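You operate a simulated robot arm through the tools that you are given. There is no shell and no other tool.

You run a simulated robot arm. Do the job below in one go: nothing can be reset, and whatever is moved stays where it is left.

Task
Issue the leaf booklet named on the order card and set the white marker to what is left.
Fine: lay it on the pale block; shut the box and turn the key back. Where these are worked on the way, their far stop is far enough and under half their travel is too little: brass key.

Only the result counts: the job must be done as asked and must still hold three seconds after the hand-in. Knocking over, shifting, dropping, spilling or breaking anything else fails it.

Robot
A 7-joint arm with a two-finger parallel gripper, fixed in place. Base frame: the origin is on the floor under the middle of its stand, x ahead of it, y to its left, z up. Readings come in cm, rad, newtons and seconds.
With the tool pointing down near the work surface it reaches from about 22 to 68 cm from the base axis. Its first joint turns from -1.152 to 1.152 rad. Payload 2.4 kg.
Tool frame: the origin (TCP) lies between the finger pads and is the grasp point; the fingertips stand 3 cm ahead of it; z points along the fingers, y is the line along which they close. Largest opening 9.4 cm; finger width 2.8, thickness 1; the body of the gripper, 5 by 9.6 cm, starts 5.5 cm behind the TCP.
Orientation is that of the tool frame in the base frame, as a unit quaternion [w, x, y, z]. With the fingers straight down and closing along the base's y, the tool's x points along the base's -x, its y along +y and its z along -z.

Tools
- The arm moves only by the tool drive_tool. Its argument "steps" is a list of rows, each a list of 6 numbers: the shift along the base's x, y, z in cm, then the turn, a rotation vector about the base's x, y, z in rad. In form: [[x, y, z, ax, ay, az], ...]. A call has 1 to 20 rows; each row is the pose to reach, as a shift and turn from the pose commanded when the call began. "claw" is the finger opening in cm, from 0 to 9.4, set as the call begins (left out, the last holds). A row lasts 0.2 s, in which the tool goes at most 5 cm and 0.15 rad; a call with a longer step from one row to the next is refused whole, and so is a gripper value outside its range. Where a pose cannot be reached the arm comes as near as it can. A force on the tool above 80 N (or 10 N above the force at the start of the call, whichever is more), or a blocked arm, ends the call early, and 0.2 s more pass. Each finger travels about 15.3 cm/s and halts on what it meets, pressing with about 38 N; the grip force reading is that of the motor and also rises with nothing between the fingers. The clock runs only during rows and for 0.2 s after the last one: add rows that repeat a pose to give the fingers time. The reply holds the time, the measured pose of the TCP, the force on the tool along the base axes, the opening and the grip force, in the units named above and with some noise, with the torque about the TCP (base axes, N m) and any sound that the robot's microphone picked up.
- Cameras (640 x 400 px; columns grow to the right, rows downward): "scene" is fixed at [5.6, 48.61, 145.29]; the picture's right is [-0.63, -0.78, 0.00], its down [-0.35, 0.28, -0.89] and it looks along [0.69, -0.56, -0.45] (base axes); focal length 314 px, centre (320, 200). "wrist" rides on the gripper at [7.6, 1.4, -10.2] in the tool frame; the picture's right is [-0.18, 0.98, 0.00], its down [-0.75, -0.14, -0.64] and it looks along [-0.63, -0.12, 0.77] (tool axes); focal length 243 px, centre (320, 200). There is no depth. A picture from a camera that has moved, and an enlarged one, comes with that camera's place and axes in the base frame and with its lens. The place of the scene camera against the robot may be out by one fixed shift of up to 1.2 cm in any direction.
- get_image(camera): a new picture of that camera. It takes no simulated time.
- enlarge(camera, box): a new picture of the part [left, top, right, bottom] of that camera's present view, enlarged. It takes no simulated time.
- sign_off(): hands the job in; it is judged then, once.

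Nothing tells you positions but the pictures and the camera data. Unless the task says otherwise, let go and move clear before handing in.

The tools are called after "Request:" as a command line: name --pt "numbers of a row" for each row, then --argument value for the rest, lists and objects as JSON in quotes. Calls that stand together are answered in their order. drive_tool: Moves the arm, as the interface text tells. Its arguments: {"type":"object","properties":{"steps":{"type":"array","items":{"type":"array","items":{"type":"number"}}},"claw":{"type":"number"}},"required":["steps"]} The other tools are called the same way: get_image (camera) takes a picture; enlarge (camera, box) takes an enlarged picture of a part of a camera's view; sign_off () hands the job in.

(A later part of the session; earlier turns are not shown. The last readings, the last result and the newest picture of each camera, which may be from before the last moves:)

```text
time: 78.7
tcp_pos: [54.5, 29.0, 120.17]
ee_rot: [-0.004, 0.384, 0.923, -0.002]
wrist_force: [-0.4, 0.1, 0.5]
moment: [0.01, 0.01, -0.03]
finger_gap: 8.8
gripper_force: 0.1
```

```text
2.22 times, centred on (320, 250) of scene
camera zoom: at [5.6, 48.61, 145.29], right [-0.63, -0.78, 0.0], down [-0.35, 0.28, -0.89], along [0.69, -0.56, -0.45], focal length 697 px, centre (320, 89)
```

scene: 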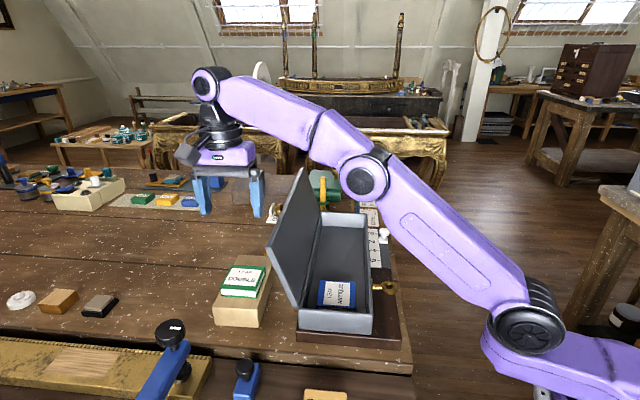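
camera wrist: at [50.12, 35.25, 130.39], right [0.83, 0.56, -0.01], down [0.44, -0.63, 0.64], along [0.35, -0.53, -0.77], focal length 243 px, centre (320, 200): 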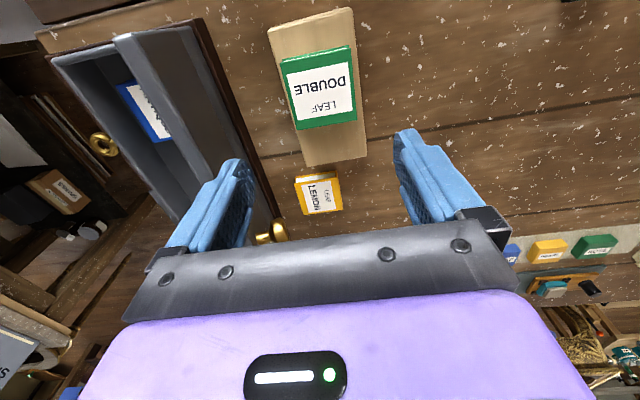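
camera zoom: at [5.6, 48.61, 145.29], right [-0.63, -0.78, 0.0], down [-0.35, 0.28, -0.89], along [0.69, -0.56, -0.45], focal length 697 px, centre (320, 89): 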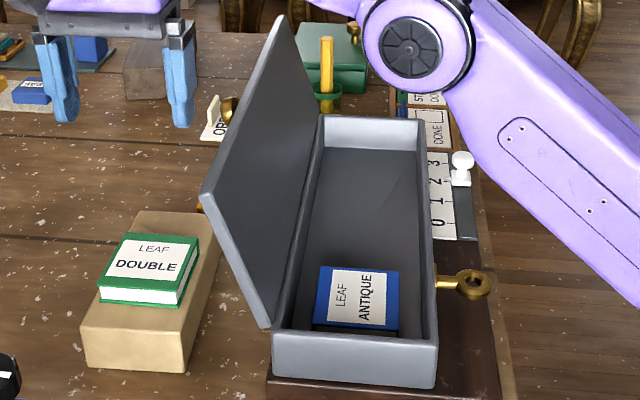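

The knob head works out at about (57.4, 17.05, 112.65), so the lid is near 108°. I'll move above it with the hand turned back and the fingers partly closed.

Request:
drive_tool --pt "0 -0.8 0.7 0 0 0.142" --pt "0.3 -1.9 0.9 0 0 0.285" --pt "0.6 -3 0.9 0 0 0.428" --pt "0.9 -4.1 0.9 0 0 0.571" --pt "1.2 -5.2 0.9 0 0 0.714" --pt "1.5 -6.3 0.9 0 0 0.857" --pt "1.8 -7.4 0.9 0 0 1.0" --pt "2.2 -8.5 0.9 0 0 1.142" --pt "2.5 -9.5 0.9 0 0 1.285" --pt "2.9 -10.6 0.9 0 0 1.428" --pt "3.2 -11.6 0.9 0 0 1.571" --pt "3.2 -11.6 0.9 0 0 1.571" --claw 5.5

Request:
get_image --camera "wrist"

Request:
enlarge --camera "wrist" --box '[240, 80, 400, 190]'

Request:
enlarge --camera "scene" --box '[220, 130, 360, 270]'

```text
time: 81.3
tcp_pos: [57.67, 17.29, 121.0]
ee_rot: [-0.002, -0.383, 0.924, -0.004]
wrist_force: [1.4, 0.0, 0.0]
moment: [0.0, 0.01, 0.01]
finger_gap: 5.51
gripper_force: 0.1
```

```text
taken
camera wrist: at [51.15, 12.89, 131.3], right [-0.56, 0.83, -0.01], down [0.63, 0.44, 0.64], along [0.53, 0.36, -0.77], focal length 243 px, centre (320, 200)
```

wrist: 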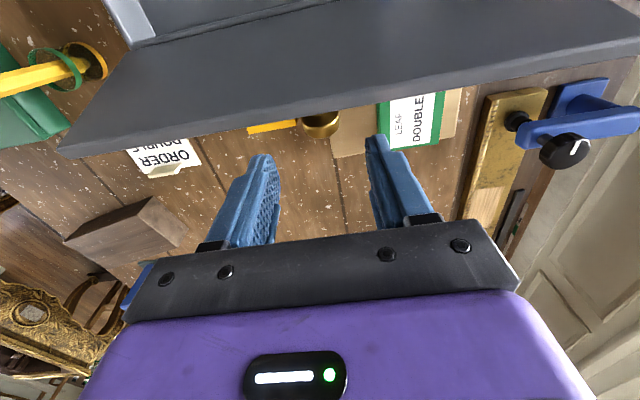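

```text
3.64 times, centred on (320, 135) of wrist
camera zoom: at [51.15, 12.89, 131.3], right [-0.56, 0.83, -0.01], down [0.63, 0.44, 0.64], along [0.53, 0.36, -0.77], focal length 882 px, centre (320, 436)
```

zoom: 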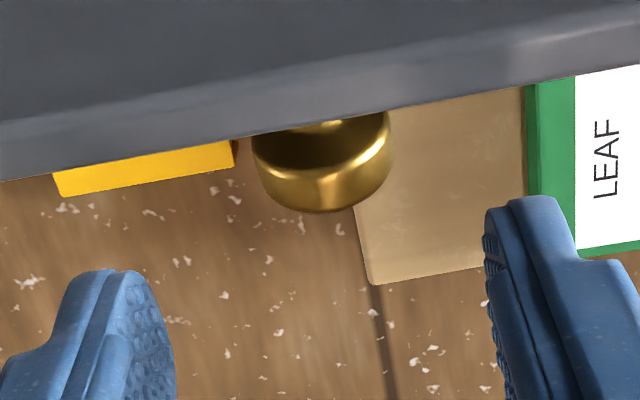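

```text
2.86 times, centred on (290, 200) of scene
camera zoom: at [5.61, 48.61, 145.29], right [-0.63, -0.78, 0.0], down [-0.35, 0.28, -0.89], along [0.69, -0.56, -0.45], focal length 896 px, centre (406, 200)
```

zoom: 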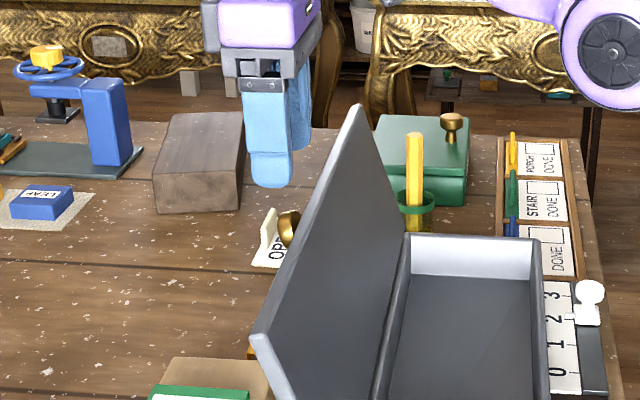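

The fingers are centred on the knob. I'll shift slightly away from the lid edge and go down around the knob head.

Request:
drive_tool --pt "0.12 0.12 -1.5 0 0 0" --pt "0.12 0.12 -3 0 0 0" --pt "0.12 0.12 -4.3 0 0 0" --pt "0.12 0.12 -5.5 0 0 0" --pt "0.12 0.12 -6.6 0 0 0" --pt "0.12 0.12 -6.6 0 0 0"

Request:
get_image --camera "wrist"

Request:
enlarge --camera "scene" --box '[240, 150, 340, 270]'

```text
time: 82.7
tcp_pos: [57.86, 17.42, 114.34]
ee_rot: [-0.001, -0.381, 0.925, -0.004]
wrist_force: [0.0, -0.4, 0.1]
moment: [-0.03, 0.01, 0.0]
finger_gap: 5.54
gripper_force: 0.0
```

```text
taken
camera wrist: at [51.29, 13.05, 124.7], right [-0.56, 0.83, -0.01], down [0.63, 0.44, 0.64], along [0.53, 0.35, -0.77], focal length 243 px, centre (320, 200)
```

wrist: 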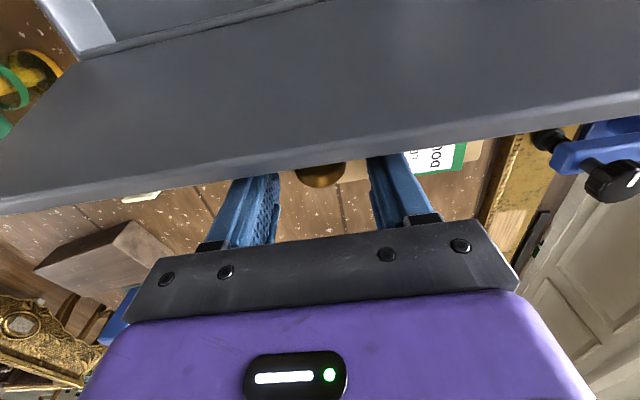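

```text
3.33 times, centred on (290, 210) of scene
camera zoom: at [5.6, 48.61, 145.29], right [-0.63, -0.78, 0.0], down [-0.35, 0.28, -0.89], along [0.69, -0.56, -0.45], focal length 1045 px, centre (420, 167)
```

zoom: 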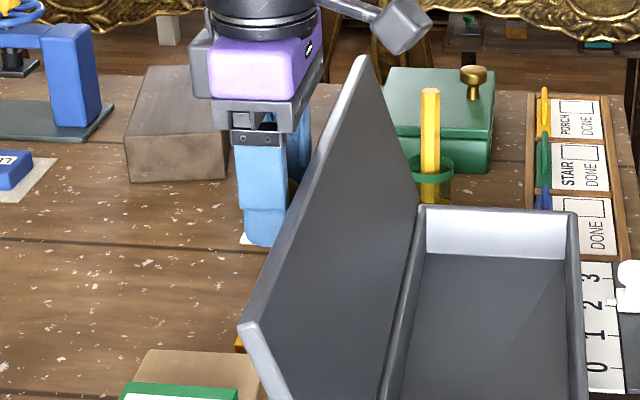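

The fingers are around the knob with no contact. Closing.

Request:
drive_tool --pt "0 0 0 0 0 0" --pt "0 0 0 0 0 0" --pt "0 0 0 0 0 0" --claw 1.5

Request:
get_image --camera "wrist"

```text
time: 83.5
tcp_pos: [57.69, 17.41, 114.38]
ee_rot: [-0.002, -0.382, 0.924, -0.004]
wrist_force: [-4.9, 1.1, -2.6]
moment: [0.1, 0.02, -0.03]
finger_gap: 2.94
gripper_force: 44.6
```

```text
taken
camera wrist: at [51.26, 13.1, 124.7], right [-0.56, 0.83, -0.01], down [0.63, 0.44, 0.64], along [0.53, 0.35, -0.77], focal length 243 px, centre (320, 200)
```

wrist: 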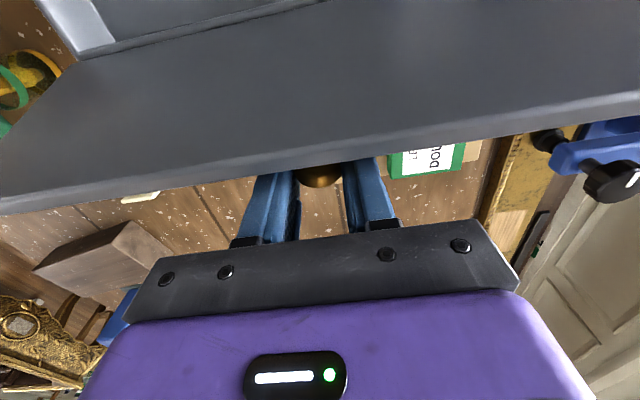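

The knob is held. I'll bring the lid back along its arc, first up to about vertical.

Request:
drive_tool --pt "-0.35 -0.35 0.3 0 0 0" --pt "-0.7 -0.7 0.57 0 0 0" --pt "-1.06 -1.06 0.82 0 0 0" --pt "-1.435 -1.435 1.04 0 0 0" --pt "-1.81 -1.81 1.23 0 0 0" --pt "-2.2 -2.2 1.4 0 0 0" --pt "-2.59 -2.59 1.54 0 0 0" --pt "-2.99 -2.99 1.66 0 0 0" --pt "-3.39 -3.39 1.74 0 0 0" --pt "-3.79 -3.79 1.8 0 0 0" --pt "-3.79 -3.79 1.8 0 0 0"

Request:
enlarge --camera "scene" --box '[240, 160, 400, 340]'

Request:
get_image --camera "wrist"

```text
time: 85.9
tcp_pos: [53.95, 13.73, 116.26]
ee_rot: [0.0, -0.382, 0.924, -0.004]
wrist_force: [3.1, 14.0, 10.3]
moment: [1.01, -0.87, -0.04]
finger_gap: 2.93
gripper_force: 45.0
```

```text
2.22 times, centred on (320, 250) of scene
camera zoom: at [5.59, 48.65, 145.28], right [-0.63, -0.78, 0.0], down [-0.35, 0.28, -0.89], along [0.69, -0.56, -0.45], focal length 697 px, centre (320, 89)
```

zoom: 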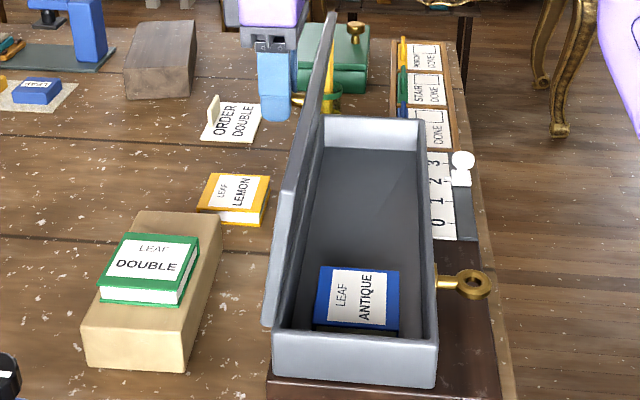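

```text
taken
camera wrist: at [47.46, 9.31, 126.52], right [-0.56, 0.83, -0.01], down [0.63, 0.44, 0.64], along [0.53, 0.36, -0.77], focal length 243 px, centre (320, 200)
```

wrist: 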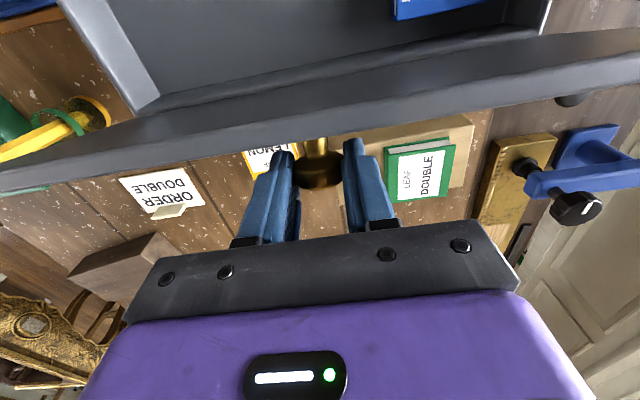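

The lid is just about vertical, moving under control. Continuing down the closing side.

Request:
drive_tool --pt "-0.42 -0.38 0.09 0 0 0" --pt "-0.85 -0.77 0.1 0 0 0" --pt "-1.25 -1.17 0.08 0 0 0" --pt "-1.65 -1.57 0.02 0 0 0" --pt "-2.05 -1.97 -0.07 0 0 0" --pt "-2.45 -2.37 -0.18 0 0 0" --pt "-2.84 -2.76 -0.33 0 0 0" --pt "-3.23 -3.15 -0.5 0 0 0" --pt "-3.61 -3.53 -0.69 0 0 0" --pt "-3.98 -3.9 -0.92 0 0 0" --pt "-4.34 -4.26 -1.16 0 0 0" --pt "-4.7 -4.62 -1.44 0 0 0" --pt "-4.7 -4.62 -1.44 0 0 0"

Request:
enlarge --camera "scene" --box '[240, 160, 400, 340]'

Request:
get_image --camera "wrist"

```text
time: 88.7
tcp_pos: [49.23, 8.92, 114.75]
ee_rot: [-0.001, -0.382, 0.924, -0.004]
wrist_force: [2.1, 3.0, 15.6]
moment: [1.09, -0.75, -0.34]
finger_gap: 2.94
gripper_force: 44.6
```

```text
2.22 times, centred on (320, 250) of scene
camera zoom: at [5.58, 48.61, 145.29], right [-0.63, -0.78, 0.0], down [-0.35, 0.28, -0.89], along [0.69, -0.56, -0.45], focal length 697 px, centre (320, 89)
```

zoom: 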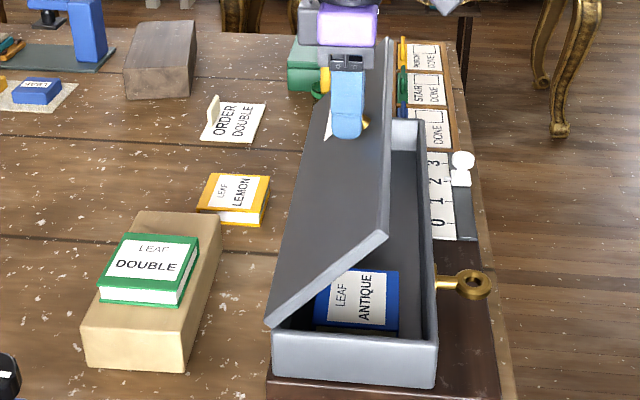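

```text
taken
camera wrist: at [42.72, 4.6, 125.06], right [-0.56, 0.83, -0.01], down [0.63, 0.44, 0.64], along [0.53, 0.35, -0.77], focal length 243 px, centre (320, 200)
```

wrist: 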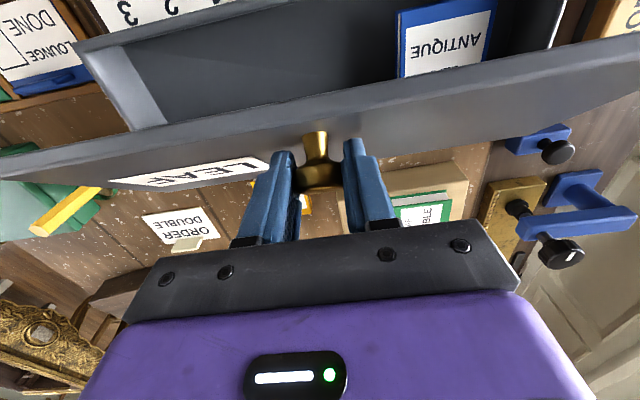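

About 45° open now. I'll continue lowering the lid along the arc to nearly shut.

Request:
drive_tool --pt "-0.345 -0.345 -0.2 0 0 0" --pt "-0.675 -0.675 -0.52 0 0 0" --pt "-0.99 -0.99 -0.87 0 0 0" --pt "-1.304 -1.304 -1.24 0 0 0" --pt "-1.6 -1.6 -1.63 0 0 0" --pt "-1.879 -1.879 -2.04 0 0 0" --pt "-2.145 -2.145 -2.47 0 0 0" --pt "-2.395 -2.395 -2.91 0 0 0" --pt "-2.63 -2.63 -3.38 0 0 0" --pt "-2.847 -2.847 -3.86 0 0 0" --pt "-3.045 -3.045 -4.36 0 0 0" --pt "-3.23 -3.23 -4.87 0 0 0" --pt "-3.39 -3.39 -5.39 0 0 0" --pt "-3.54 -3.54 -5.93 0 0 0" --pt "-3.54 -3.54 -5.93 0 0 0"

Request:
enlarge --camera "scene" --box '[240, 160, 400, 340]'

Request:
get_image --camera "wrist"

```text
time: 91.9
tcp_pos: [45.61, 5.45, 108.83]
ee_rot: [-0.001, -0.382, 0.924, -0.004]
wrist_force: [-0.7, -3.5, 10.0]
moment: [0.75, -0.78, 0.01]
finger_gap: 2.91
gripper_force: 44.9
```

```text
2.22 times, centred on (320, 250) of scene
camera zoom: at [5.58, 48.59, 145.29], right [-0.63, -0.78, 0.0], down [-0.35, 0.28, -0.89], along [0.69, -0.56, -0.45], focal length 697 px, centre (320, 89)
```

zoom: 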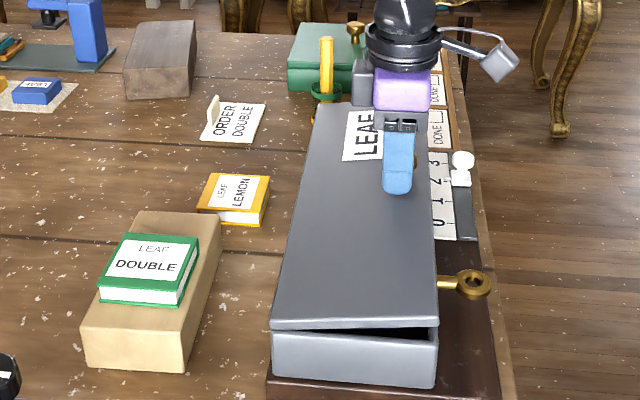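

```text
taken
camera wrist: at [39.19, 1.06, 119.11], right [-0.56, 0.83, -0.01], down [0.63, 0.44, 0.64], along [0.53, 0.35, -0.77], focal length 243 px, centre (320, 200)
```

wrist: 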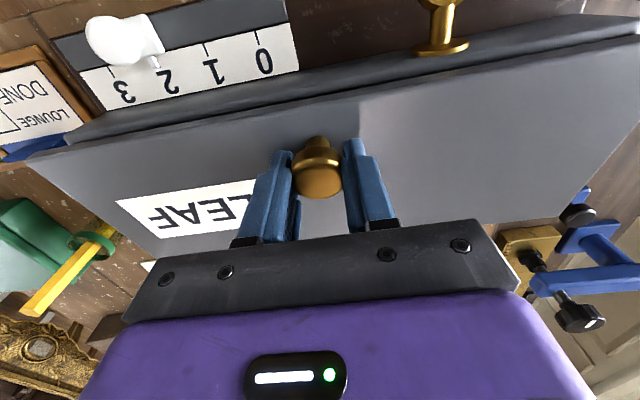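

Almost shut. I'll lower the last centimetre gently.

Request:
drive_tool --pt "-0.07 -0.07 -0.3 0 0 0" --pt "-0.13 -0.13 -0.6 0 0 0" --pt "-0.18 -0.18 -0.85 0 0 0" --pt "-0.2 -0.2 -1.0 0 0 0" --pt "-0.2 -0.2 -1.0 0 0 0"

Request:
enlarge --camera "scene" --box '[300, 230, 400, 340]'

```text
time: 93.1
tcp_pos: [45.45, 5.09, 107.81]
ee_rot: [-0.002, -0.38, 0.925, -0.004]
wrist_force: [-8.7, -9.7, 13.1]
moment: [0.62, -0.65, -0.01]
finger_gap: 2.96
gripper_force: 45.1
```

```text
3.64 times, centred on (350, 285) of scene
camera zoom: at [5.55, 48.57, 145.3], right [-0.63, -0.78, 0.0], down [-0.35, 0.28, -0.89], along [0.69, -0.56, -0.45], focal length 1140 px, centre (211, -109)
```

zoom: 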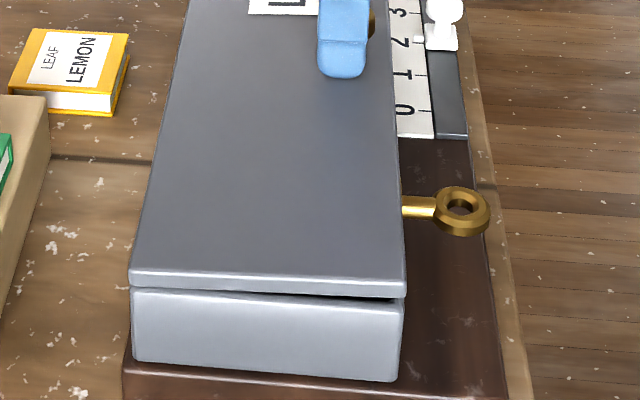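

A thin gap remains on the key side. I'll press down a little more.

Request:
drive_tool --pt "-0.02 -0.02 -0.15 0 0 0" --pt "-0.03 -0.03 -0.3 0 0 0" --pt "-0.03 -0.03 -0.4 0 0 0" --pt "-0.03 -0.03 -0.4 0 0 0"

Request:
enlarge --camera "scene" --box '[300, 230, 400, 340]'

```text
time: 94.1
tcp_pos: [45.33, 5.12, 107.46]
ee_rot: [-0.003, -0.381, 0.925, -0.004]
wrist_force: [-17.7, -17.8, 16.4]
moment: [0.53, -0.64, -0.09]
finger_gap: 2.95
gripper_force: 44.9
```

```text
3.64 times, centred on (350, 285) of scene
camera zoom: at [5.52, 48.54, 145.31], right [-0.63, -0.78, 0.0], down [-0.35, 0.28, -0.89], along [0.69, -0.56, -0.45], focal length 1140 px, centre (211, -109)
```

zoom: 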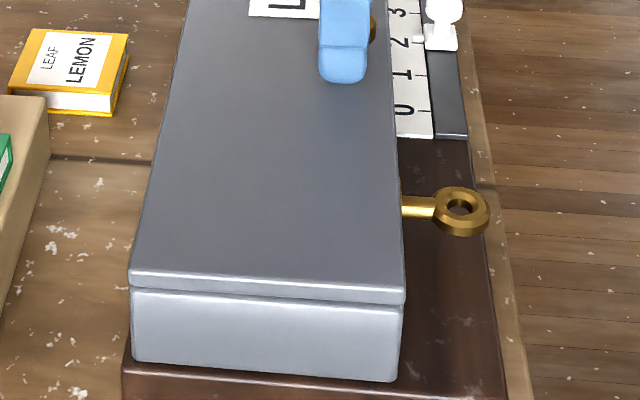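

The gap is gone. I'll let go of the knob and rise, then check the lid stays shut.

Request:
drive_tool --pt "0.05 0.05 0 0 0 0" --pt "0.1 0.1 0 0 0 0" --pt "0.1 0.1 0 0 0 0" --claw 6

Request:
drive_tool --pt "0 0 1.5 0 0 0" --pt "0 0 4 0 0 0" --pt "0 0 7 0 0 0" --pt "0 0 10 0 0 0" --pt "0 0 10 0 0 0"

Request:
enlarge --camera "scene" --box '[300, 230, 400, 340]'

Request:
get_image --camera "wrist"

```text
time: 94.9
tcp_pos: [45.63, 5.23, 107.4]
ee_rot: [-0.001, -0.381, 0.924, -0.004]
wrist_force: [-0.5, -0.4, 0.5]
moment: [0.03, 0.01, -0.01]
finger_gap: 6.01
gripper_force: 0.1
```

```text
time: 96.1
tcp_pos: [45.69, 5.36, 117.55]
ee_rot: [-0.001, -0.381, 0.925, -0.004]
wrist_force: [-0.4, 0.1, -0.5]
moment: [-0.03, -0.02, -0.03]
finger_gap: 5.99
gripper_force: 0.1
```

```text
3.64 times, centred on (350, 285) of scene
camera zoom: at [5.6, 48.61, 145.29], right [-0.63, -0.78, 0.0], down [-0.35, 0.28, -0.89], along [0.69, -0.56, -0.45], focal length 1140 px, centre (211, -109)
```

zoom: 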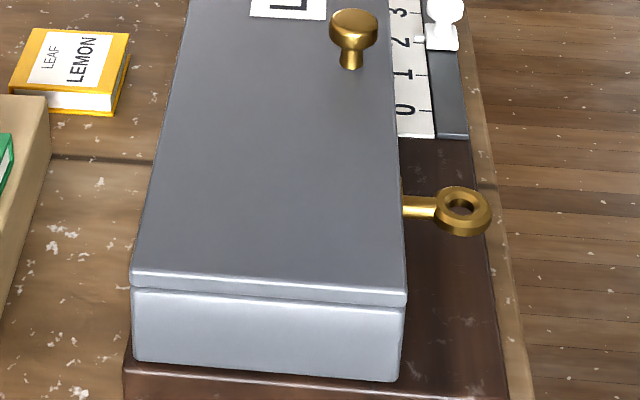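

```text
taken
camera wrist: at [39.15, 0.97, 127.81], right [-0.56, 0.83, -0.01], down [0.63, 0.44, 0.64], along [0.53, 0.35, -0.77], focal length 243 px, centre (320, 200)
```

wrist: 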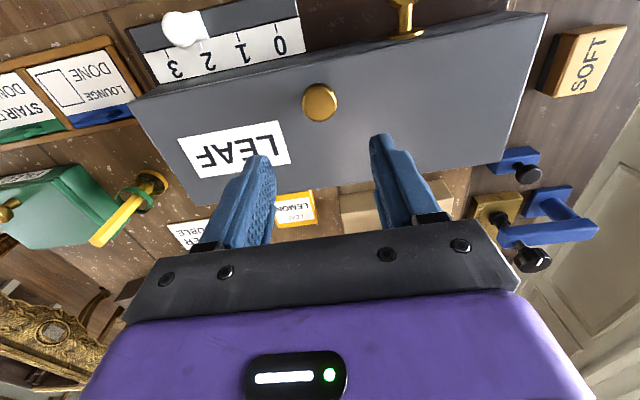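

The lid looks shut. I'll zoom in tight on the seam to be sure.

Request:
enlarge --camera "scene" --box '[330, 275, 385, 325]'

Request:
enlarge --camera "wrist" --box '[380, 0, 560, 110]'

Request:
enlarge --camera "wrist" --box '[110, 0, 310, 120]'

```text
8.00 times, centred on (358, 300) of scene
camera zoom: at [5.6, 48.61, 145.29], right [-0.63, -0.78, 0.0], down [-0.35, 0.28, -0.89], along [0.69, -0.56, -0.45], focal length 2509 px, centre (20, -600)
```

zoom: 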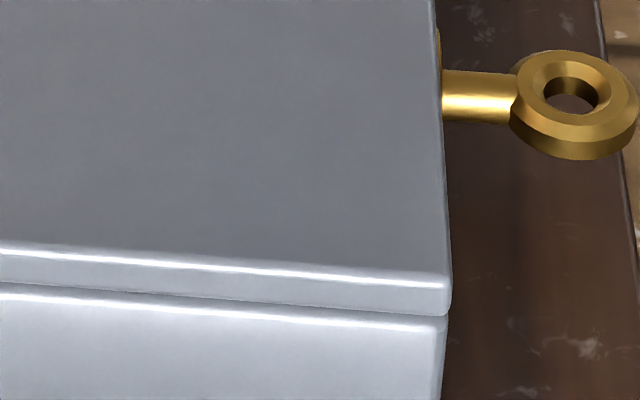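

```text
3.56 times, centred on (470, 55) of wrist
camera zoom: at [39.15, 0.97, 127.81], right [-0.56, 0.83, -0.01], down [0.63, 0.44, 0.64], along [0.53, 0.35, -0.77], focal length 863 px, centre (-213, 716)
```

zoom: 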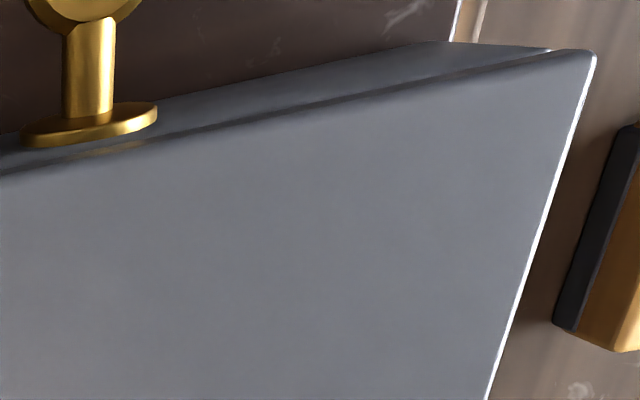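

```text
3.20 times, centred on (210, 60) of wrist
camera zoom: at [39.15, 0.97, 127.81], right [-0.56, 0.83, -0.01], down [0.63, 0.44, 0.64], along [0.53, 0.35, -0.77], focal length 776 px, centre (672, 648)
```

zoom: 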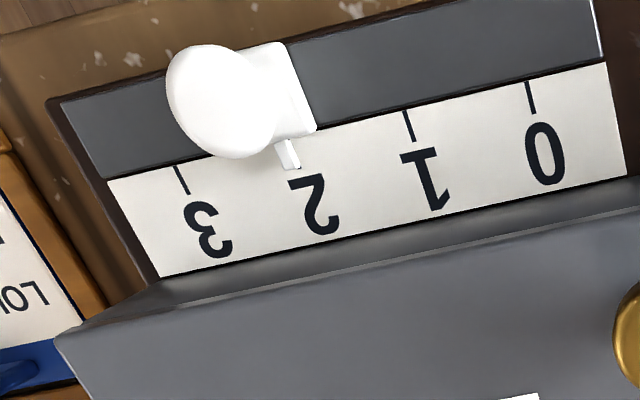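

The box is shut and the marker still reads 2. Next is turning the key back, which I'll do before touching the marker so the hand has room. First I'll return to the point above the key side.

Request:
drive_tool --pt "-1.5 -1.5 1.5 0 0 0" --pt "-3.5 -3.3 3 0 0 0" --pt "-5.6 -5.3 4.5 0 0 0" --pt "-7.75 -7.25 5 0 0 0" --pt "-7.75 -7.25 5 0 0 0" --claw 2.1

Request:
drive_tool --pt "0 0 0 0.118 0.062 -0.04" --pt "-0.5 0 0 0.2365 0.125 -0.0805" --pt "-1 -0.5 0 0.355 0.187 -0.121" --pt "-1.5 -1 -1 0.473 0.25 -0.161" --pt "-1.5 -1.5 -3.5 0.591 0.312 -0.201" --pt "-1.5 -2 -6 0.7095 0.3745 -0.2415" --pt "-1.5 -2.5 -8.5 0.828 0.437 -0.282" --pt "-1.5 -2.5 -11 0.946 0.499 -0.322" --pt "-1.5 -2.5 -13.5 1.064 0.562 -0.362" --pt "-1.5 -2.5 -15 1.1825 0.624 -0.4025" --pt "-1.5 -2.5 -16.5 1.301 0.687 -0.443" --pt "-1.5 -2.5 -18 1.419 0.749 -0.483" --pt "-1.5 -2.5 -18 1.419 0.749 -0.483"

Request:
get_image --camera "wrist"

Request:
enlarge --camera "scene" --box '[340, 220, 460, 330]'

```text
time: 97.3
tcp_pos: [37.77, -1.98, 122.59]
ee_rot: [-0.001, -0.381, 0.925, -0.003]
wrist_force: [-0.1, 0.4, 0.1]
moment: [0.01, -0.01, 0.01]
finger_gap: 2.11
gripper_force: 0.1
```

```text
time: 100.1
tcp_pos: [36.41, -4.46, 104.32]
ee_rot: [-0.068, -0.06, 0.702, 0.707]
wrist_force: [0.5, 0.4, 0.1]
moment: [0.01, -0.01, -0.05]
finger_gap: 2.1
gripper_force: 0.0
```

```text
taken
camera wrist: at [30.66, -16.0, 105.87], right [0.19, 0.03, 0.98], down [0.85, -0.5, -0.16], along [0.48, 0.87, -0.12], focal length 243 px, centre (320, 200)
```

wrist: 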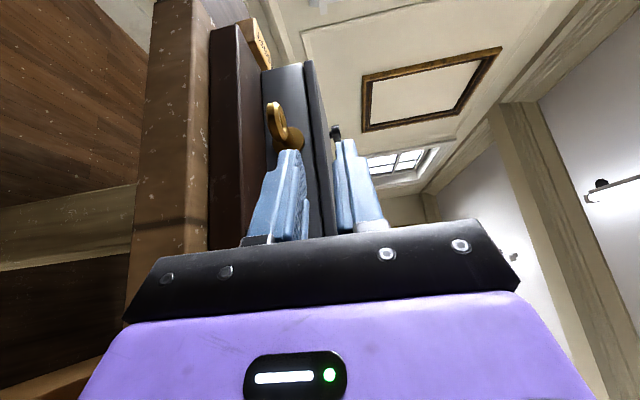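

```text
3.64 times, centred on (400, 275) of scene
camera zoom: at [5.6, 48.61, 145.29], right [-0.63, -0.78, 0.0], down [-0.35, 0.28, -0.89], along [0.69, -0.56, -0.45], focal length 1140 px, centre (29, -73)
```

zoom: 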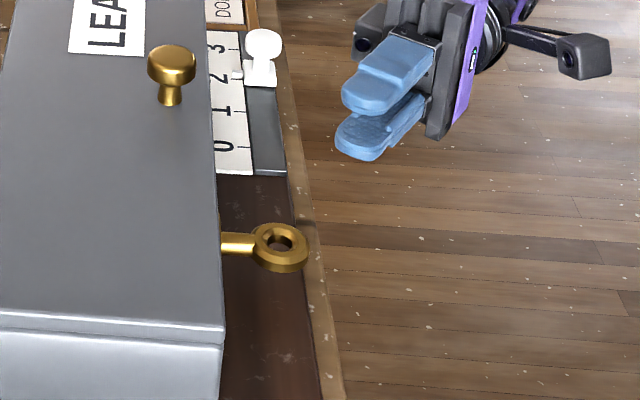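

The hand is level with the key but about 4 cm too high. I'll lower it off the table edge side and check the ring lines up with the finger gap.

Request:
drive_tool --pt "0.1 0 -1.5 0 0 0" --pt "0.25 0 -3 0 0 0" --pt "0.34 0 -3.75 0 0 0" --pt "0.34 0 -3.75 0 0 0" --claw 2.1

Request:
get_image --camera "wrist"

Request:
enlarge --camera "wrist" --box '[230, 80, 390, 240]'

Request:
enlarge --camera "scene" --box '[340, 220, 460, 330]'

```text
time: 101.1
tcp_pos: [36.54, -4.51, 100.72]
ee_rot: [-0.069, -0.06, 0.703, 0.705]
wrist_force: [0.0, -0.5, 0.5]
moment: [0.01, -0.02, 0.03]
finger_gap: 2.1
gripper_force: 0.0
```

```text
taken
camera wrist: at [30.96, -15.99, 102.13], right [0.19, 0.03, 0.98], down [0.85, -0.49, -0.15], along [0.48, 0.87, -0.12], focal length 243 px, centre (320, 200)
```

wrist: 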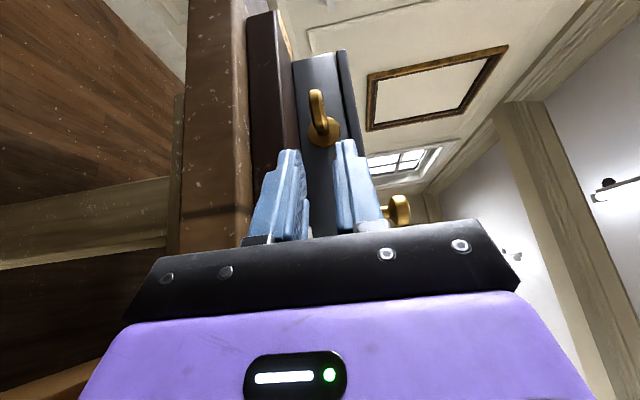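

```text
2.50 times, centred on (310, 160) of wrist
camera zoom: at [30.96, -15.99, 102.13], right [0.19, 0.03, 0.98], down [0.85, -0.49, -0.15], along [0.48, 0.87, -0.12], focal length 606 px, centre (345, 300)
```

zoom: 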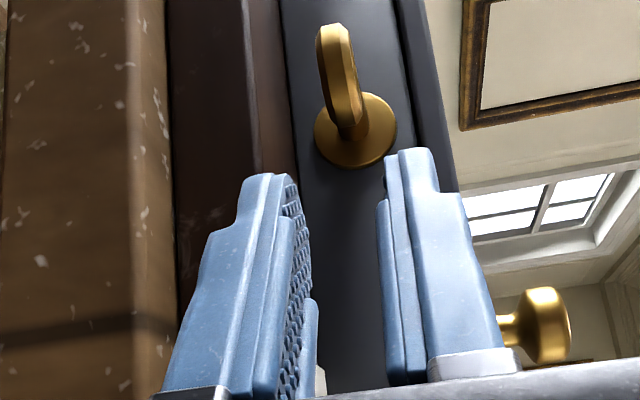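

```text
3.64 times, centred on (400, 275) of scene
camera zoom: at [5.6, 48.61, 145.29], right [-0.63, -0.78, 0.0], down [-0.35, 0.28, -0.89], along [0.69, -0.56, -0.45], focal length 1140 px, centre (29, -73)
```

zoom: 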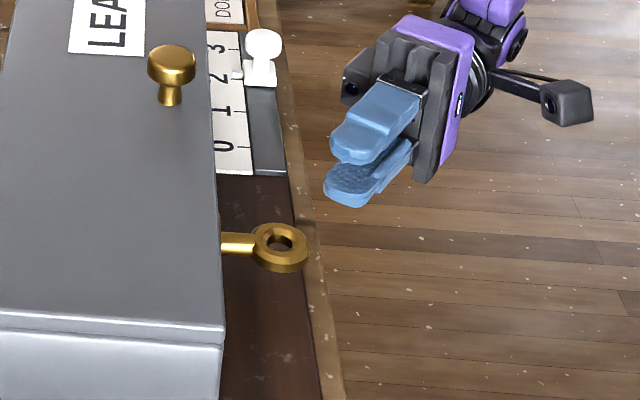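

The ring sits centrally in line with the finger gap. I'll slide straight in around it.

Request:
drive_tool --pt "-0.25 1.7 0 0 0 0" --pt "-0.5 3.4 0 0 0 0" --pt "-0.75 5 0 0 0 0" --pt "-0.95 6.4 -0.03 0 0 0" --pt "-1.1 7.4 -0.07 0 0 0" --pt "-1.2 8.08 -0.1 0 0 0" --pt "-1.2 8.08 -0.1 0 0 0"

Request:
enlarge --camera "wrist" --box '[230, 80, 390, 240]'

Request:
enlarge --camera "scene" --box '[365, 255, 425, 305]'

```text
time: 102.7
tcp_pos: [35.38, 3.68, 100.66]
ee_rot: [-0.069, -0.06, 0.703, 0.705]
wrist_force: [-0.6, 0.2, 0.5]
moment: [-0.02, 0.0, 0.01]
finger_gap: 2.12
gripper_force: 0.1
```

```text
2.50 times, centred on (310, 160) of wrist
camera zoom: at [29.83, -7.86, 102.04], right [0.19, 0.03, 0.98], down [0.85, -0.49, -0.15], along [0.48, 0.87, -0.12], focal length 606 px, centre (345, 300)
```

zoom: 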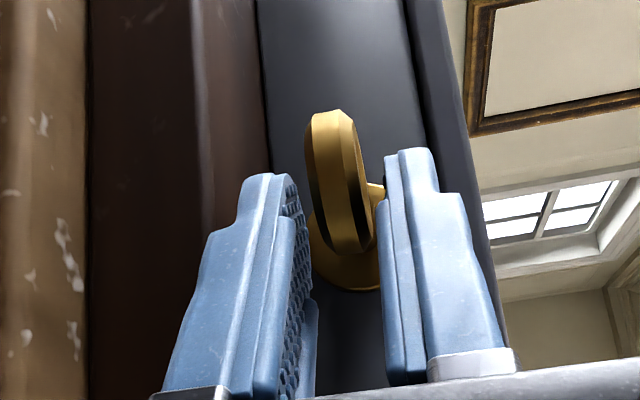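

```text
8.00 times, centred on (395, 280) of scene
camera zoom: at [5.6, 48.61, 145.29], right [-0.63, -0.78, 0.0], down [-0.35, 0.28, -0.89], along [0.69, -0.56, -0.45], focal length 2509 px, centre (-280, -440)
```

zoom: 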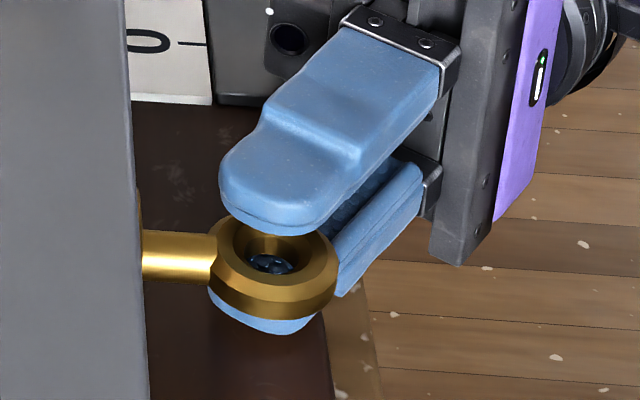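

The ring is between the fingers. Closing on it.

Request:
drive_tool --pt "0 0 0 0 0 0" --pt "0 0 0 0 0 0" --pt "0 0 0 0 0 0" --claw 0

Request:
enlarge --camera "wrist" --box '[230, 80, 390, 240]'

```text
time: 103.5
tcp_pos: [35.54, 3.56, 100.61]
ee_rot: [-0.069, -0.06, 0.703, 0.705]
wrist_force: [-3.0, 3.8, -3.9]
moment: [0.41, -1.02, -0.53]
finger_gap: 1.15
gripper_force: 44.9
```

```text
2.50 times, centred on (310, 160) of wrist
camera zoom: at [29.83, -7.86, 102.03], right [0.19, 0.03, 0.98], down [0.86, -0.49, -0.15], along [0.48, 0.87, -0.12], focal length 606 px, centre (345, 300)
```

zoom: 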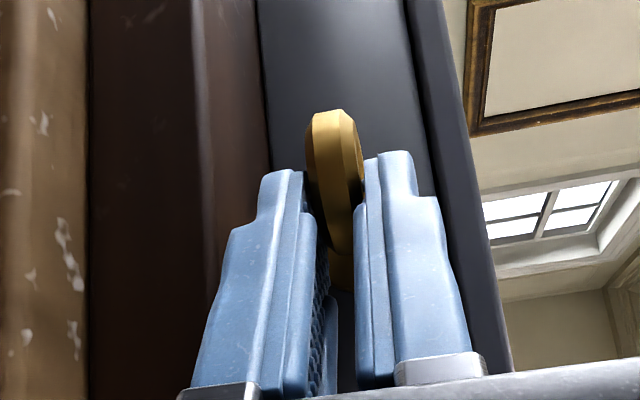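

Gripped at 1.15 cm. I'll turn the key back along the same circle, first by 0.5 rad.

Request:
drive_tool --pt "-0.004 0.004 0.122 -0.0354 -0.0354 0" --pt "-0.012 0.012 0.245 -0.0707 -0.0707 0" --pt "-0.025 0.025 0.366 -0.106 -0.106 0" --pt "-0.042 0.042 0.486 -0.1414 -0.1414 0" --pt "-0.063 0.063 0.605 -0.177 -0.177 0" --pt "-0.088 0.088 0.722 -0.212 -0.212 0" --pt "-0.118 0.118 0.837 -0.2475 -0.2475 0" --pt "-0.151 0.151 0.95 -0.283 -0.283 0" --pt "-0.188 0.188 1.06 -0.318 -0.318 0" --pt "-0.229 0.229 1.168 -0.3535 -0.3535 0" --pt "-0.229 0.229 1.168 -0.3535 -0.3535 0"

Request:
enlarge --camera "scene" --box '[340, 230, 440, 330]'

```text
time: 105.9
tcp_pos: [35.25, 3.82, 101.62]
ee_rot: [0.047, -0.169, 0.816, 0.55]
wrist_force: [12.2, 6.6, -5.7]
moment: [0.41, -0.66, 1.36]
finger_gap: 1.2
gripper_force: 45.1
```

```text
4.00 times, centred on (390, 280) of scene
camera zoom: at [5.64, 48.63, 145.28], right [-0.63, -0.78, 0.0], down [-0.35, 0.28, -0.89], along [0.69, -0.56, -0.45], focal length 1254 px, centre (40, -120)
```

zoom: 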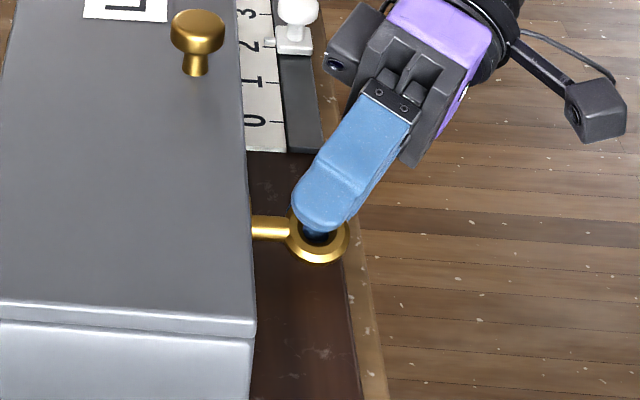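

Turning smoothly. Continuing.

Request:
drive_tool --pt "-0.01 0.08 0.1 -0.0354 -0.0354 0" --pt "-0.03 0.155 0.207 -0.0707 -0.0707 0" --pt "-0.08 0.205 0.3 -0.106 -0.106 0" --pt "-0.13 0.26 0.398 -0.1414 -0.1414 0" --pt "-0.19 0.32 0.49 -0.177 -0.177 0" --pt "-0.255 0.385 0.574 -0.212 -0.212 0" --pt "-0.32 0.45 0.655 -0.2475 -0.2475 0" --pt "-0.39 0.52 0.732 -0.283 -0.283 0" --pt "-0.46 0.59 0.803 -0.318 -0.318 0" --pt "-0.53 0.66 0.871 -0.3535 -0.3535 0" --pt "-0.605 0.735 0.932 -0.389 -0.389 0" --pt "-0.68 0.81 0.988 -0.424 -0.424 0" --pt "-0.68 0.81 0.988 -0.424 -0.424 0"

Request:
enlarge --camera "scene" --box '[340, 230, 440, 330]'

```text
time: 108.7
tcp_pos: [34.45, 4.65, 102.8]
ee_rot: [0.18, -0.285, 0.885, 0.32]
wrist_force: [-1.7, -16.9, 31.1]
moment: [0.92, -0.76, 0.98]
finger_gap: 1.22
gripper_force: 44.9
```

```text
4.00 times, centred on (390, 280) of scene
camera zoom: at [5.56, 48.55, 145.31], right [-0.63, -0.78, 0.0], down [-0.35, 0.28, -0.89], along [0.69, -0.56, -0.45], focal length 1254 px, centre (40, -120)
```

zoom: 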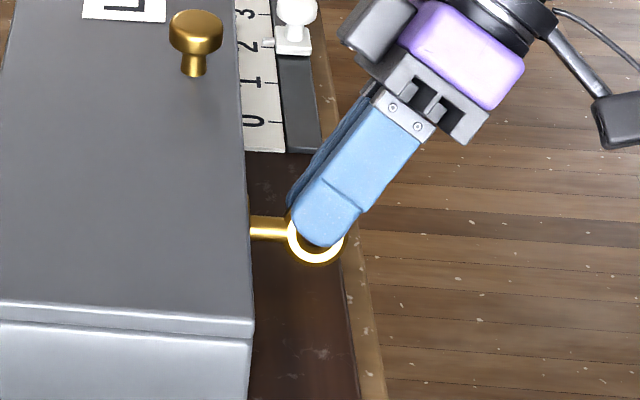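

About 0.48 rad left to the start position. I'll ease the upward load and keep turning back to home.

Request:
drive_tool --pt "-0.13 0.03 0.2 -0.0354 -0.0354 0" --pt "-0.21 0.11 0.28 -0.0707 -0.0707 0" --pt "-0.29 0.19 0.33 -0.106 -0.106 0" --pt "-0.375 0.275 0.37 -0.1414 -0.1414 0" --pt "-0.46 0.36 0.4 -0.177 -0.177 0" --pt "-0.545 0.445 0.42 -0.212 -0.212 0" --pt "-0.63 0.53 0.43 -0.2475 -0.2475 0" --pt "-0.63 0.53 0.43 -0.2475 -0.2475 0"

Request:
enlarge --camera "scene" --box '[340, 230, 440, 330]'

Request:
get_image --camera "wrist"

```text
time: 110.5
tcp_pos: [33.95, 5.24, 103.08]
ee_rot: [0.25, -0.344, 0.889, 0.171]
wrist_force: [12.3, -1.1, -30.4]
moment: [-0.54, 0.03, 1.33]
finger_gap: 1.21
gripper_force: 45.6
```

```text
4.00 times, centred on (390, 280) of scene
camera zoom: at [5.68, 48.61, 145.28], right [-0.63, -0.78, 0.0], down [-0.35, 0.28, -0.89], along [0.69, -0.56, -0.45], focal length 1254 px, centre (40, -120)
```

zoom: 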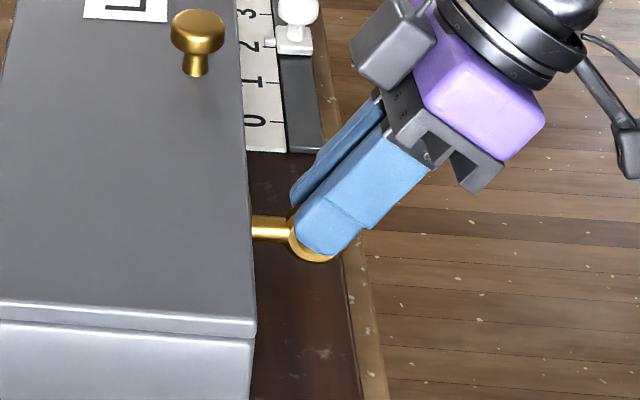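

```text
taken
camera wrist: at [24.66, -2.73, 107.44], right [-0.57, 0.79, 0.23], down [0.37, -0.01, 0.93], along [0.74, 0.61, -0.29], focal length 243 px, centre (320, 200)
```

wrist: 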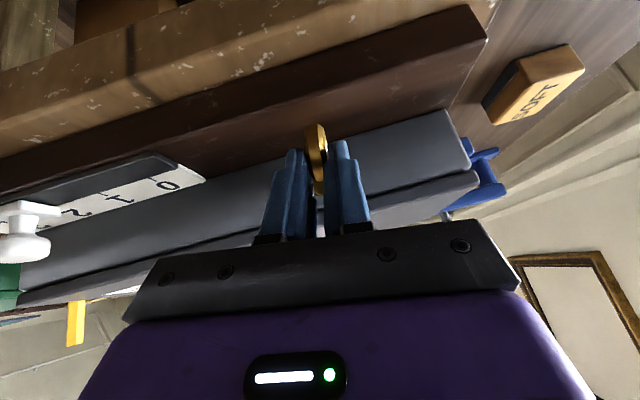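

About 0.13 rad remains. Easing down slightly and finishing the turn.

Request:
drive_tool --pt "-0.085 0.085 -0.1 -0.0354 -0.0354 0" --pt "-0.17 0.17 -0.18 -0.0707 -0.0707 0" --pt "-0.25 0.25 -0.2 -0.102 -0.102 0" --pt "-0.25 0.25 -0.2 -0.102 -0.102 0"

Request:
enlarge --camera "scene" --box '[340, 230, 440, 330]'

```text
time: 111.5
tcp_pos: [33.65, 5.47, 103.08]
ee_rot: [0.28, -0.363, 0.882, 0.108]
wrist_force: [-17.0, -6.5, 45.0]
moment: [0.64, 0.02, 1.08]
finger_gap: 1.21
gripper_force: 45.6
```

```text
4.00 times, centred on (390, 280) of scene
camera zoom: at [5.5, 48.58, 145.3], right [-0.63, -0.78, 0.0], down [-0.35, 0.28, -0.89], along [0.69, -0.56, -0.45], focal length 1254 px, centre (40, -120)
```

zoom: 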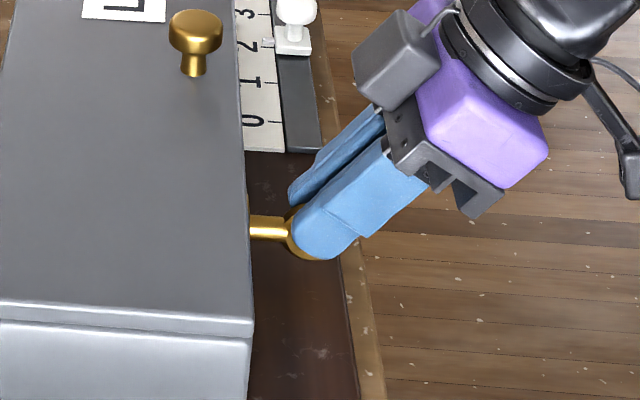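

The key is back at about 0 rad, ring upright. I'll ease the load and nudge a touch further to confirm it's against its home stop.

Request:
drive_tool --pt "-0.04 0.08 0.12 -0.02 -0.02 0" --pt "-0.08 0.12 0.12 -0.045 -0.045 0" --pt "-0.08 0.12 0.12 -0.045 -0.045 0"

Request:
enlarge --camera "scene" --box '[340, 230, 440, 330]'

```text
time: 112.3
tcp_pos: [33.64, 5.53, 103.02]
ee_rot: [0.289, -0.372, 0.878, 0.081]
wrist_force: [0.2, -3.8, 15.8]
moment: [1.23, 0.25, 0.28]
finger_gap: 1.27
gripper_force: 44.4
```

```text
4.00 times, centred on (390, 280) of scene
camera zoom: at [5.59, 48.59, 145.3], right [-0.63, -0.78, 0.0], down [-0.35, 0.28, -0.89], along [0.69, -0.56, -0.45], focal length 1254 px, centre (40, -120)
```

zoom: 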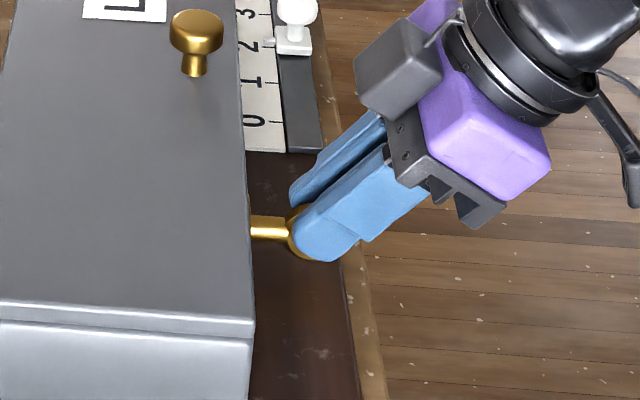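

The gap and torque rose as expected, so the key is back at its home stop. I'll release and rise clear.

Request:
drive_tool --pt "0.05 -0.05 0 0.04 0.04 0" --pt "0.05 -0.05 0 0.04 0.04 0"

Request:
drive_tool --pt "0 0 0 0 0 0" --pt "0 0 0 0 0 0" --pt "0 0 1.2 0 0 0" --pt "0 0 3 0 0 0" --pt "0 0 5.5 0 0 0" --pt "0 0 5.5 0 0 0" --claw 4

Request:
enlarge --camera "scene" --box '[340, 230, 440, 330]'

Request:
get_image --camera "wrist"

```text
time: 112.9
tcp_pos: [33.74, 5.41, 103.17]
ee_rot: [0.278, -0.366, 0.882, 0.104]
wrist_force: [2.8, -8.7, 15.3]
moment: [-0.28, 0.7, 1.06]
finger_gap: 1.21
gripper_force: 45.1
```

```text
time: 114.3
tcp_pos: [33.66, 5.44, 108.61]
ee_rot: [0.278, -0.365, 0.882, 0.105]
wrist_force: [0.0, 0.3, 0.6]
moment: [-0.04, -0.01, 0.03]
finger_gap: 3.97
gripper_force: 0.1
```

```text
4.00 times, centred on (390, 280) of scene
camera zoom: at [5.6, 48.61, 145.29], right [-0.63, -0.78, 0.0], down [-0.35, 0.28, -0.89], along [0.69, -0.56, -0.45], focal length 1254 px, centre (40, -120)
```

zoom: 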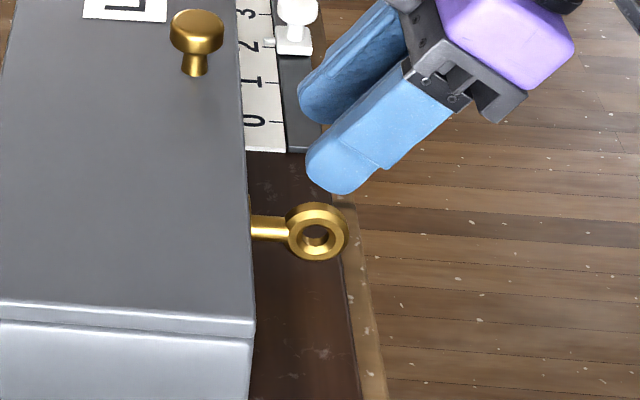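

```text
taken
camera wrist: at [23.91, -1.98, 112.68], right [-0.58, 0.81, 0.09], down [0.27, 0.09, 0.96], along [0.77, 0.58, -0.27], focal length 243 px, centre (320, 200)
```

wrist: 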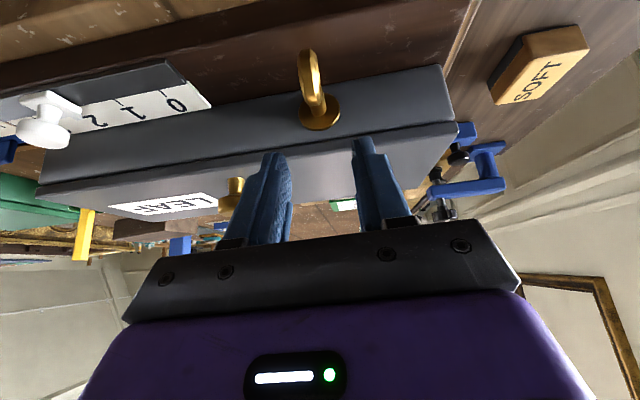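

The key appears upright again. I'll compare with the opening close-up using the same crop.

Request:
enlarge --camera "scene" --box '[350, 270, 420, 350]'

Request:
enlarge --camera "wrist" --box '[260, 30, 380, 150]'

```text
5.00 times, centred on (385, 310) of scene
camera zoom: at [5.6, 48.61, 145.29], right [-0.63, -0.78, 0.0], down [-0.35, 0.28, -0.89], along [0.69, -0.56, -0.45], focal length 1568 px, centre (-5, -350)
```

zoom: 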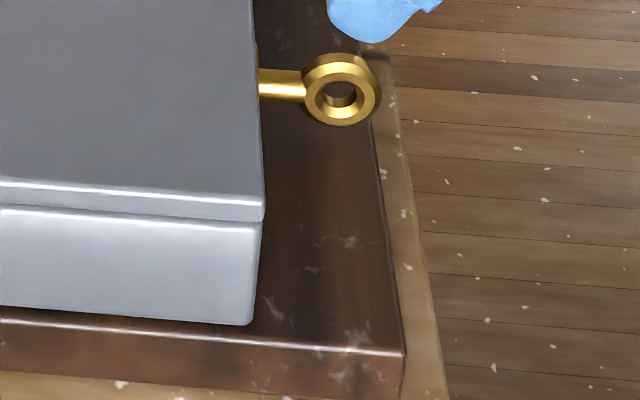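

```text
3.33 times, centred on (320, 90) of wrist
camera zoom: at [23.91, -1.98, 112.68], right [-0.58, 0.81, 0.09], down [0.27, 0.09, 0.96], along [0.77, 0.58, -0.27], focal length 809 px, centre (320, 567)
```

zoom: 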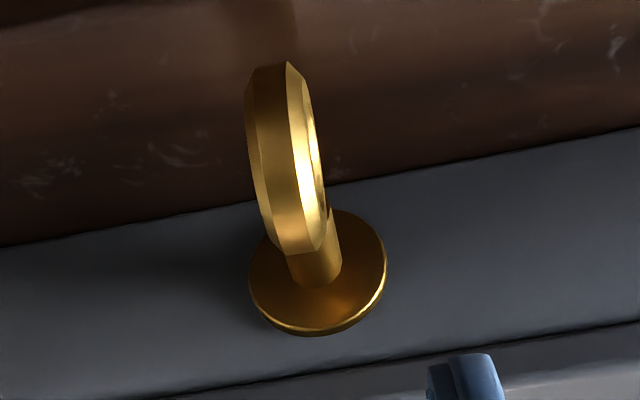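

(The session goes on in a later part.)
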